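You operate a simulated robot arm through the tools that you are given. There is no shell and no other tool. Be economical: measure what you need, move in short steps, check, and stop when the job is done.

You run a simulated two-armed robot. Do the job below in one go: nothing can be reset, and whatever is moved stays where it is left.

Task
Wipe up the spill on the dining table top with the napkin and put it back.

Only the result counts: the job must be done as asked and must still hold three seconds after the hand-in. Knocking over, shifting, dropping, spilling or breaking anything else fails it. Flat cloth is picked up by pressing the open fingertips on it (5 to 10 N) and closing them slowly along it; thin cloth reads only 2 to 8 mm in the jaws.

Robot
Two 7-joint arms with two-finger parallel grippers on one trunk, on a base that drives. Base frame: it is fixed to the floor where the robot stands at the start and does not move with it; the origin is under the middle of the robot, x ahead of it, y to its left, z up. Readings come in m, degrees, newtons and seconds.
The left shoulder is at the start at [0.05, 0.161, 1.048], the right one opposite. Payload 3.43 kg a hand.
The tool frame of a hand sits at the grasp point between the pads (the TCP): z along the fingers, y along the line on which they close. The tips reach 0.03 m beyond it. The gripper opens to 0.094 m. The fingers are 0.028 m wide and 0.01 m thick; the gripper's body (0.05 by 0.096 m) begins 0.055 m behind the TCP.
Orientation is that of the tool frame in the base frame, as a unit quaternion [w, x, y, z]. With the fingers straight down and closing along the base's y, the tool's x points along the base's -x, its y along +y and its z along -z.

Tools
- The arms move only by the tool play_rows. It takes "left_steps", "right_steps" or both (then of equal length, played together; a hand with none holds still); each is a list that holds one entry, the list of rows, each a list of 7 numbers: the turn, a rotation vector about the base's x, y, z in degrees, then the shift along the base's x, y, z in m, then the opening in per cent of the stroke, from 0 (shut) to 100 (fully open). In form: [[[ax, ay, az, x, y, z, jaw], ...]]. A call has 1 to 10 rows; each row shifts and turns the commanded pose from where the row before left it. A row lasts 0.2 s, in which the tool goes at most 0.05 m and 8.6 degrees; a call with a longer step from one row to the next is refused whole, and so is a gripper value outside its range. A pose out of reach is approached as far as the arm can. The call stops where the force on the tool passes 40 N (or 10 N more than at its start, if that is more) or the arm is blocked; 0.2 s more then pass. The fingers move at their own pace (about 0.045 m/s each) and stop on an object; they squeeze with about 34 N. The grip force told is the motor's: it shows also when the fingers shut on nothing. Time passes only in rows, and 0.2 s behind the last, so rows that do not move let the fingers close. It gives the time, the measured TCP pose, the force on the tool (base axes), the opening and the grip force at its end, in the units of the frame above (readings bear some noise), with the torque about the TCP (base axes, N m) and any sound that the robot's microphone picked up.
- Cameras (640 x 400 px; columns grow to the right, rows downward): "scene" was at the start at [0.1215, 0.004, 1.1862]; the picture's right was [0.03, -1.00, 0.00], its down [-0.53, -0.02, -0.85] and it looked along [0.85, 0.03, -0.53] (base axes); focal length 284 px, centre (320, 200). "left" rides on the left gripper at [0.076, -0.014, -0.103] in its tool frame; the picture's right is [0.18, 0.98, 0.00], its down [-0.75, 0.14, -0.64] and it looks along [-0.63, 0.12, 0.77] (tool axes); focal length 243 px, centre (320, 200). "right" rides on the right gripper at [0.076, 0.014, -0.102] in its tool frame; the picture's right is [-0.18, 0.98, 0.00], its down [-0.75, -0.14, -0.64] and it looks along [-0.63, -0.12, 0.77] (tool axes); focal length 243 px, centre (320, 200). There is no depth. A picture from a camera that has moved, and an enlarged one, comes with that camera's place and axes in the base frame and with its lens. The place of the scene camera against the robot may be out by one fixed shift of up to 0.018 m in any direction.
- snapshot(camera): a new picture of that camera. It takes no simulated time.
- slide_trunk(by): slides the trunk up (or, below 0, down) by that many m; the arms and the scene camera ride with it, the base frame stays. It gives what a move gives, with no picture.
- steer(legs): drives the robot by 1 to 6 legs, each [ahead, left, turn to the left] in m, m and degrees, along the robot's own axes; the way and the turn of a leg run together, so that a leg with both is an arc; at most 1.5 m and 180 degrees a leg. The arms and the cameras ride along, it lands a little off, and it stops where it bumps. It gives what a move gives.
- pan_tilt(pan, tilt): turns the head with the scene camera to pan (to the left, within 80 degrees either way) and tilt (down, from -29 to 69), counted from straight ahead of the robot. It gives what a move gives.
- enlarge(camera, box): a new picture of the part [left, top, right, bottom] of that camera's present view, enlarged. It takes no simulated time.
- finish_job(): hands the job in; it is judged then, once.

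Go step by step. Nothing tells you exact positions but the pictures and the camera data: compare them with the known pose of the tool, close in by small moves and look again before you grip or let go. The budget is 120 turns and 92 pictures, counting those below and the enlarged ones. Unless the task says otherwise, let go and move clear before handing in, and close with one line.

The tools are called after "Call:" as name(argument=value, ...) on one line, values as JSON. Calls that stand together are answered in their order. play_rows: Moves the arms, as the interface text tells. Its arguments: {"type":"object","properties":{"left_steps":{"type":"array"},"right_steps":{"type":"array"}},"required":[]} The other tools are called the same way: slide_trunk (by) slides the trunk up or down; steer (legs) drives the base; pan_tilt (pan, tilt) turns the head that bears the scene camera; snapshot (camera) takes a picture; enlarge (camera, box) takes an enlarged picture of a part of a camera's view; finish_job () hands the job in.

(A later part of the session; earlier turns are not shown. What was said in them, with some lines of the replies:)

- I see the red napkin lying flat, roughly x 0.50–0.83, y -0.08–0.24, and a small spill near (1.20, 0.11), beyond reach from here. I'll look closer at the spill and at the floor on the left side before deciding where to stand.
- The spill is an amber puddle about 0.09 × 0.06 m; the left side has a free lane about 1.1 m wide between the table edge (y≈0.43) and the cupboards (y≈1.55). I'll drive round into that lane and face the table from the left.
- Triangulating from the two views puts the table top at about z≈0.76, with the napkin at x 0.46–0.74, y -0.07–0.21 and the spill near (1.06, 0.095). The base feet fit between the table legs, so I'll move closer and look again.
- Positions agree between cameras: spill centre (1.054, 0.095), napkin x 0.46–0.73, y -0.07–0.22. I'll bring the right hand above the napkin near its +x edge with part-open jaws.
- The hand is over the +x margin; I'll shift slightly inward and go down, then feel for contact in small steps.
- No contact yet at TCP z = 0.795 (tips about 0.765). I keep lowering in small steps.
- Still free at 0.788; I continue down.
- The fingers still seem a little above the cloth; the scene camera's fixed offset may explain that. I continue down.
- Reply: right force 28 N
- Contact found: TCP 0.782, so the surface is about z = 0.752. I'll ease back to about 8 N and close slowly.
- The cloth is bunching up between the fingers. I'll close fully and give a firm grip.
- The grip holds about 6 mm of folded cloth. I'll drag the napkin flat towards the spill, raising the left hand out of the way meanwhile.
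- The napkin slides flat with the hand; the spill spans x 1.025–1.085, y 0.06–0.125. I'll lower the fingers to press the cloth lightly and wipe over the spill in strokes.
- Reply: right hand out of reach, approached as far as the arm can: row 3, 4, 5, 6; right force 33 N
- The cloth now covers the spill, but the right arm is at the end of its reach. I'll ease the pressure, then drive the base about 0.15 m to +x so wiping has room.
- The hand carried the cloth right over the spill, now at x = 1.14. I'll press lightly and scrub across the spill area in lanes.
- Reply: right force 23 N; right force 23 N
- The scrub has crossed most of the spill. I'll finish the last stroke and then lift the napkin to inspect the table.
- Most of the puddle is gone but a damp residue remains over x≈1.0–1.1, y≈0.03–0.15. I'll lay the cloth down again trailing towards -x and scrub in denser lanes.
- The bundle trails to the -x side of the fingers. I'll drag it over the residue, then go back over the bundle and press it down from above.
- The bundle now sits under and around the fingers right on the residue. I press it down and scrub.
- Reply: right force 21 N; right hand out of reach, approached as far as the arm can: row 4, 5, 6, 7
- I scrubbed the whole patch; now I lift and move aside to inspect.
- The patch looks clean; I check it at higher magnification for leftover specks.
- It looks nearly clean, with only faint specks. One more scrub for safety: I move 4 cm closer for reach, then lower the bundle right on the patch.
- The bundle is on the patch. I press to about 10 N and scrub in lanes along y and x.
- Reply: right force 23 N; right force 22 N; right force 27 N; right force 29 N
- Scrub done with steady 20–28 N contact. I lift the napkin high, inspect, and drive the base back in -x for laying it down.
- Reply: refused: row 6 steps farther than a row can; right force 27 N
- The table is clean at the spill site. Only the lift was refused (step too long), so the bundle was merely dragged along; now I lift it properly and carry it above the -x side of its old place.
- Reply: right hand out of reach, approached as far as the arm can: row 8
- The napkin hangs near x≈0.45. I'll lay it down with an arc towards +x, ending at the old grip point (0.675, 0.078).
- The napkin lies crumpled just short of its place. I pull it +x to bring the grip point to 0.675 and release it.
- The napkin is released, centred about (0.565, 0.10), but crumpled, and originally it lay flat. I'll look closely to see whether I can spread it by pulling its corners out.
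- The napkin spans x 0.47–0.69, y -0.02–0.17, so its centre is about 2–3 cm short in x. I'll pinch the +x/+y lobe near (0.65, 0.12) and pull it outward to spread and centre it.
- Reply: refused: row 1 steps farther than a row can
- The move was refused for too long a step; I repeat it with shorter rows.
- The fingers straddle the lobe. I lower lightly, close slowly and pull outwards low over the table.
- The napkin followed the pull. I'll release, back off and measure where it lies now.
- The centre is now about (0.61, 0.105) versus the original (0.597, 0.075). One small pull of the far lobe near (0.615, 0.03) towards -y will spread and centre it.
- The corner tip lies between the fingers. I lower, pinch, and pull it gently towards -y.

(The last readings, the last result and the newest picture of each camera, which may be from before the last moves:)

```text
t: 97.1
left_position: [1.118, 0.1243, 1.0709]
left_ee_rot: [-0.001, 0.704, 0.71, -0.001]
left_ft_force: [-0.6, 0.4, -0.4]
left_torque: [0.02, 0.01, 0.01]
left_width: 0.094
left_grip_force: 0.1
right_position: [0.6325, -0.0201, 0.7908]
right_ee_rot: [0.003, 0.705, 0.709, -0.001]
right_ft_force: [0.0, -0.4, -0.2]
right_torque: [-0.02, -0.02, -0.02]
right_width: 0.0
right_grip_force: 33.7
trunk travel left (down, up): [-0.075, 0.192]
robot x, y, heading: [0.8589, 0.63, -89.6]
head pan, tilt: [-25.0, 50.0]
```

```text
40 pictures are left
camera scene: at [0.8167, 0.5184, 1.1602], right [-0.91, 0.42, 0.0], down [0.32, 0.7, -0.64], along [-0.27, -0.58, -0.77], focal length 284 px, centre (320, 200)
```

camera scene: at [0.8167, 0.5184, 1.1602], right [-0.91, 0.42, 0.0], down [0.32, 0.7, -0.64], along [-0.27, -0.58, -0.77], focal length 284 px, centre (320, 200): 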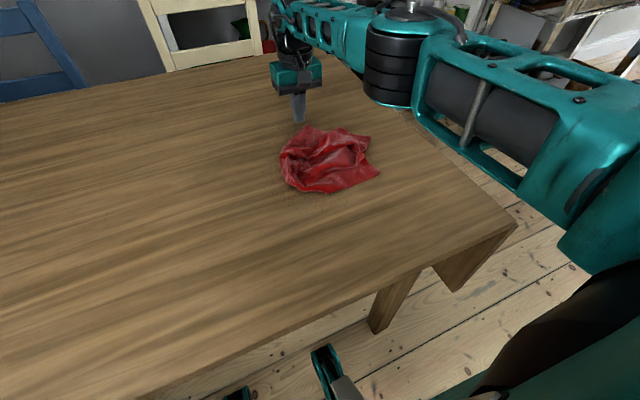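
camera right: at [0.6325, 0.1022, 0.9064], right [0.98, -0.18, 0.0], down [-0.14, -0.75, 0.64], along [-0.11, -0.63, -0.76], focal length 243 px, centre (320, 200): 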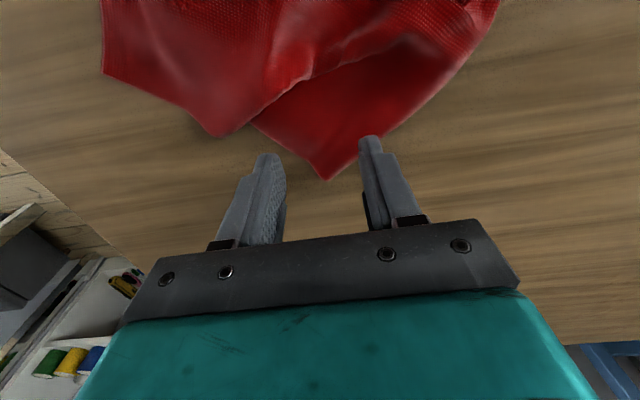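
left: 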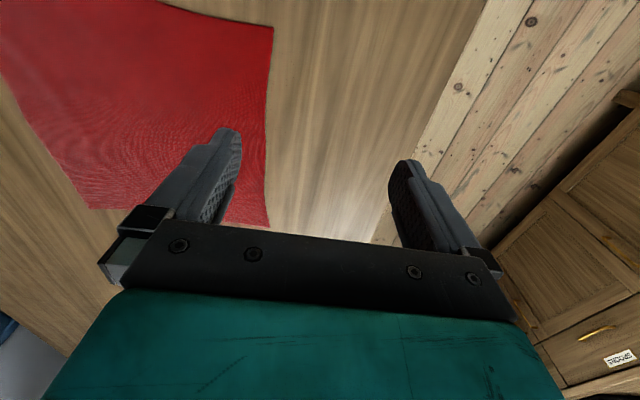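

That pinch missed (jaws shut on nothing). I'll retry slightly further in, at y≈0.055, with a proper press.

Call:
play_rows(right_steps=[[[0, 0, 0, 0, 0, 0.03, 30], [0, 0, 0, 0, 0.0, 0.02, 55], [0, 0, 0, -0.005, 0.035, 0.0, 55], [0, 0, 0, -0.005, 0.035, 0, 55], [0, 0, 0, 0, 0.005, -0.03, 55], [0, 0, 0, 0, 0, -0.02, 55], [0, 0, 0, 0, 0, -0.006, 55], [0, 0, 0, 0, 0, -0.004, 55], [0, 0, 0, 0, 0, 0, 55]]])

Call:
snapshot(camera="right")

```text
t: 99.1
left_position: [1.1183, 0.1243, 1.073]
left_ee_rot: [0.0, 0.705, 0.709, 0.0]
left_ft_force: [-0.6, 0.3, 0.5]
left_torque: [-0.01, -0.01, -0.02]
left_width: 0.0941
left_grip_force: 0.0
right_position: [0.6241, 0.0543, 0.7814]
right_ee_rot: [0.002, 0.706, 0.709, -0.001]
right_ft_force: [-1.1, 1.9, 3.6]
right_torque: [0.04, 0.17, -0.04]
right_width: 0.0518
right_grip_force: 0.7
trunk travel left (down, up): [-0.075, 0.192]
robot x, y, heading: [0.8607, 0.6271, -89.6]
head pan, tilt: [-25.0, 50.0]
```

```text
39 pictures are left
camera right: at [0.6365, 0.1311, 0.884], right [0.98, -0.18, 0.0], down [-0.14, -0.75, 0.64], along [-0.11, -0.63, -0.76], focal length 243 px, centre (320, 200)
```

right: 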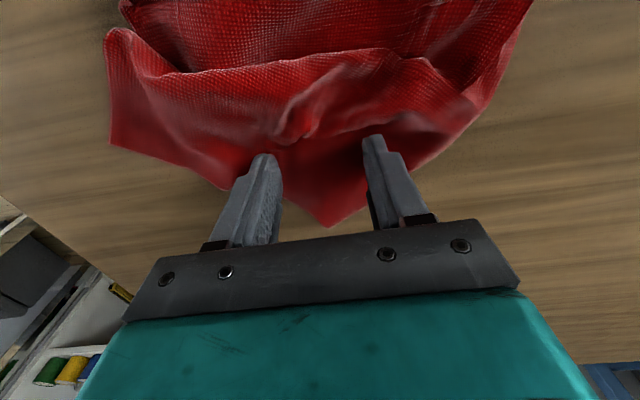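

Both fingers now rest on the cloth with about 4 N. I press a touch more, close slowly, and pull towards -y.

Call:
play_rows(right_steps=[[[0, 0, 0, 0, 0, -0.001, 55], [0, 0, 0, 0, 0, 0, 48], [0, 0, 0, 0, 0, 0, 41], [0, 0, 0, 0, 0, 0, 34], [0, 0, 0, 0, 0, 0, 27], [0, 0, 0, 0, 0, 0, 20], [0, 0, 0, 0, 0, 0, 13], [0, 0, 0, 0, 0, 0, 6], [0, 0, 0, 0, 0, 0, 0], [0, 0, 0, 0, 0, 0, 0]]])

Call:
play_rows(right_steps=[[[0, 0, 0, 0, 0, 0.004, 0], [0, 0, 0, 0, -0.01, 0.004, 0], [0, 0, 0, 0.0, -0.013, 0, 0], [0, 0, 0, 0.0, -0.013, 0, 0], [0, 0, 0, 0.0, -0.013, 0, 0], [0, 0, 0, 0, 0, 0, 0]]])

Call:
enlarge(camera="scene", box=[225, 75, 465, 225])

```text
t: 101.3
left_position: [1.1186, 0.1257, 1.0738]
left_ee_rot: [0.001, 0.705, 0.709, -0.001]
left_ft_force: [-1.0, 0.9, -0.6]
left_torque: [0.01, -0.03, 0.04]
left_width: 0.0941
left_grip_force: 0.1
right_position: [0.6239, 0.0545, 0.7805]
right_ee_rot: [0.002, 0.706, 0.709, -0.001]
right_ft_force: [-0.4, 0.3, 18.3]
right_torque: [0.15, 0.11, 0.01]
right_width: 0.0027
right_grip_force: 33.8
trunk travel left (down, up): [-0.075, 0.192]
robot x, y, heading: [0.8579, 0.6265, -89.7]
head pan, tilt: [-25.0, 50.0]
```

```text
t: 102.7
left_position: [1.1188, 0.1227, 1.072]
left_ee_rot: [-0.001, 0.704, 0.71, 0.001]
left_ft_force: [0.1, 0.1, 0.0]
left_torque: [0.0, -0.03, -0.02]
left_width: 0.094
left_grip_force: 0.1
right_position: [0.6222, 0.0049, 0.7879]
right_ee_rot: [0.001, 0.705, 0.709, -0.001]
right_ft_force: [0.2, 0.3, 0.5]
right_torque: [0.02, -0.01, 0.03]
right_width: 0.0025
right_grip_force: 33.6
trunk travel left (down, up): [-0.075, 0.192]
robot x, y, heading: [0.856, 0.6276, -89.5]
head pan, tilt: [-25.0, 50.0]
```

```text
2.67 times, centred on (345, 150) of scene
camera zoom: at [0.8168, 0.5184, 1.1602], right [-0.91, 0.42, 0.0], down [0.32, 0.7, -0.64], along [-0.27, -0.58, -0.77], focal length 758 px, centre (253, 333)
```

zoom: 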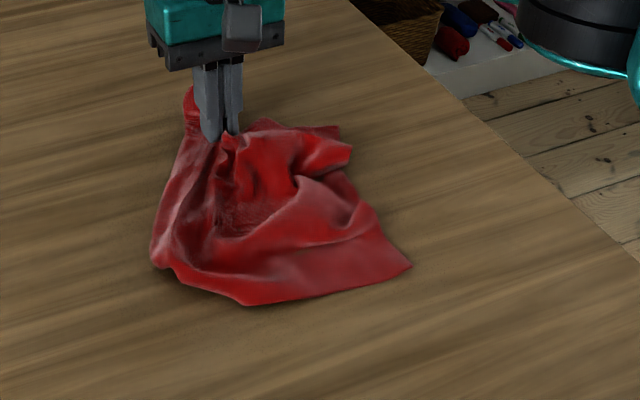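

Good: the pull unfolded it a lot. A little more, then release, retreat and check.

Call:
play_rows(right_steps=[[[0, 0, 0, 0, -0.01, 0, 0], [0, 0, 0, 0, -0.008, 0, 0], [0, 0, 0, 0, 0, -0.004, 0], [0, 0, 0, 0, 0, 0, 15], [0, 0, 0, 0, 0, 0, 30], [0, 0, 0, 0, 0, 0.02, 40], [0, 0, 0, 0, 0, 0.04, 40], [0, 0, 0, 0, 0, 0.04, 40], [0, 0, 0, 0, 0.02, 0.04, 40], [0, 0, 0, 0, 0.03, 0.035, 80]]])

Call:
play_rows(right_steps=[[[0, 0, 0, 0, 0.04, 0.02, 100], [0, 0, 0, 0, 0.04, 0, 100], [0, 0, 0, 0, 0.04, 0, 100], [0, 0, 0, 0, 0.02, 0.0, 100], [0, 0, 0, 0, 0, 0, 100]]])

Call:
snapshot(camera="right")

Call:
snapshot(camera="scene")

```text
t: 104.9
left_position: [1.1187, 0.1247, 1.0725]
left_ee_rot: [-0.001, 0.705, 0.709, 0.0]
left_ft_force: [0.3, 0.1, 0.6]
left_torque: [0.03, 0.0, -0.05]
left_width: 0.0939
left_grip_force: 0.0
right_position: [0.6242, 0.0368, 0.9614]
right_ee_rot: [0.001, 0.705, 0.709, -0.001]
right_ft_force: [0.4, 0.0, 0.4]
right_torque: [0.01, 0.0, -0.01]
right_width: 0.0725
right_grip_force: 0.1
trunk travel left (down, up): [-0.075, 0.192]
robot x, y, heading: [0.8571, 0.6276, -89.7]
head pan, tilt: [-25.0, 50.0]
```

```text
t: 106.1
left_position: [1.1186, 0.1242, 1.0726]
left_ee_rot: [0.0, 0.706, 0.709, 0.0]
left_ft_force: [-0.4, 0.0, 0.4]
left_torque: [0.02, 0.01, 0.01]
left_width: 0.0942
left_grip_force: 0.0
right_position: [0.624, 0.1762, 0.979]
right_ee_rot: [0.001, 0.706, 0.708, 0.0]
right_ft_force: [0.1, -0.4, 0.4]
right_torque: [-0.02, -0.03, 0.0]
right_width: 0.094
right_grip_force: 0.0
trunk travel left (down, up): [-0.075, 0.192]
robot x, y, heading: [0.8563, 0.6261, -89.5]
head pan, tilt: [-25.0, 50.0]
```

```text
37 pictures are left
camera right: at [0.6372, 0.2529, 1.0816], right [0.98, -0.18, 0.0], down [-0.14, -0.75, 0.64], along [-0.12, -0.63, -0.76], focal length 243 px, centre (320, 200)
```

right: 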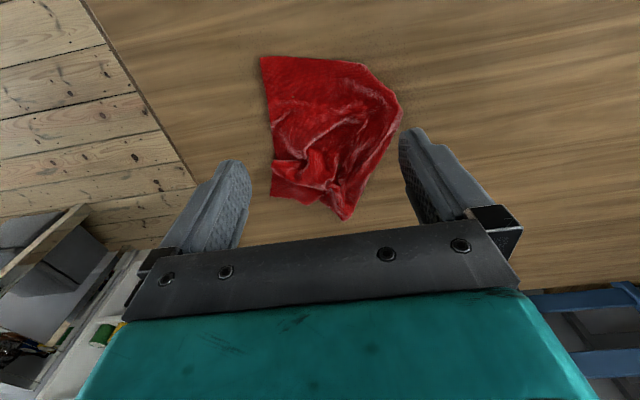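

```text
36 pictures are left
camera scene: at [0.8168, 0.5184, 1.1602], right [-0.91, 0.42, 0.0], down [0.32, 0.7, -0.64], along [-0.27, -0.58, -0.77], focal length 284 px, centre (320, 200)
```

scene: 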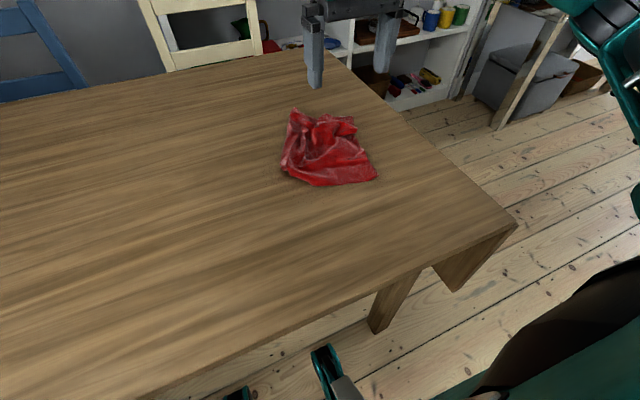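

The napkin now spans about x 0.51–0.72, y -0.07–0.21, centred at (0.605, 0.08) — its old place. A last look at the spill spot before handing in.

Call:
pan_tilt(pan=25, tilt=50)

Call:
snapshot(camera="scene")

Call:
snapshot(camera="left")

```text
t: 107.3
left_position: [1.1188, 0.1245, 1.0715]
left_ee_rot: [0.0, 0.704, 0.71, 0.0]
left_ft_force: [-0.1, 0.2, 0.7]
left_torque: [0.02, 0.0, -0.01]
left_width: 0.0942
left_grip_force: 0.1
right_position: [0.6244, 0.1766, 0.9798]
right_ee_rot: [0.001, 0.706, 0.709, 0.0]
right_ft_force: [-0.4, -0.2, -1.0]
right_torque: [-0.01, -0.03, -0.03]
right_width: 0.094
right_grip_force: 0.0
trunk travel left (down, up): [-0.075, 0.192]
robot x, y, heading: [0.8575, 0.6293, -89.7]
head pan, tilt: [25.0, 50.0]
```

```text
35 pictures are left
camera scene: at [0.8818, 0.5189, 1.1602], right [-0.9, -0.43, 0.0], down [-0.33, 0.69, -0.64], along [0.28, -0.58, -0.77], focal length 284 px, centre (320, 200)
```

scene: 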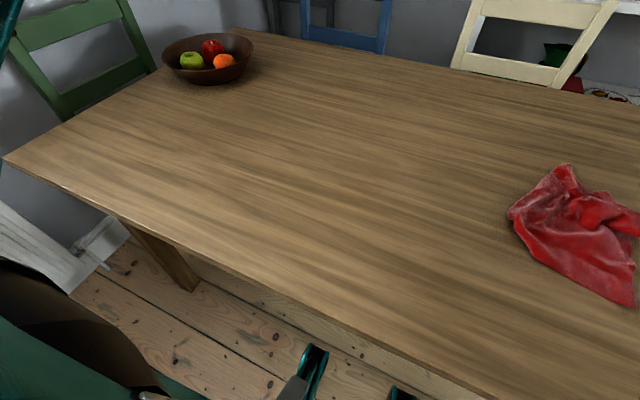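

```text
34 pictures are left
camera left: at [1.104, 0.1999, 1.1756], right [0.98, 0.19, 0.0], down [0.15, -0.75, 0.64], along [0.12, -0.63, -0.77], focal length 243 px, centre (320, 200)
```

left: 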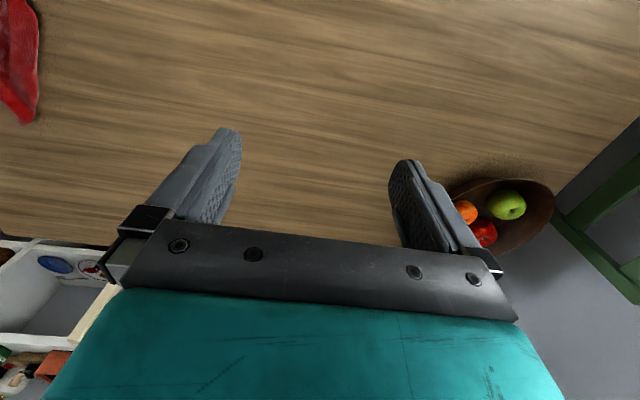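

The table is clean where the spill was, the fruit bowl hasn't moved, and the napkin is back in its place with both hands clear. I'm handing in now.

Call:
finish_job()

```text
The job is handed in.
```

I wiped up the spill and put the napkin back within about 1 cm of its old centre, but it lies rumpled rather than flat as it was. Nothing else on the table was moved.
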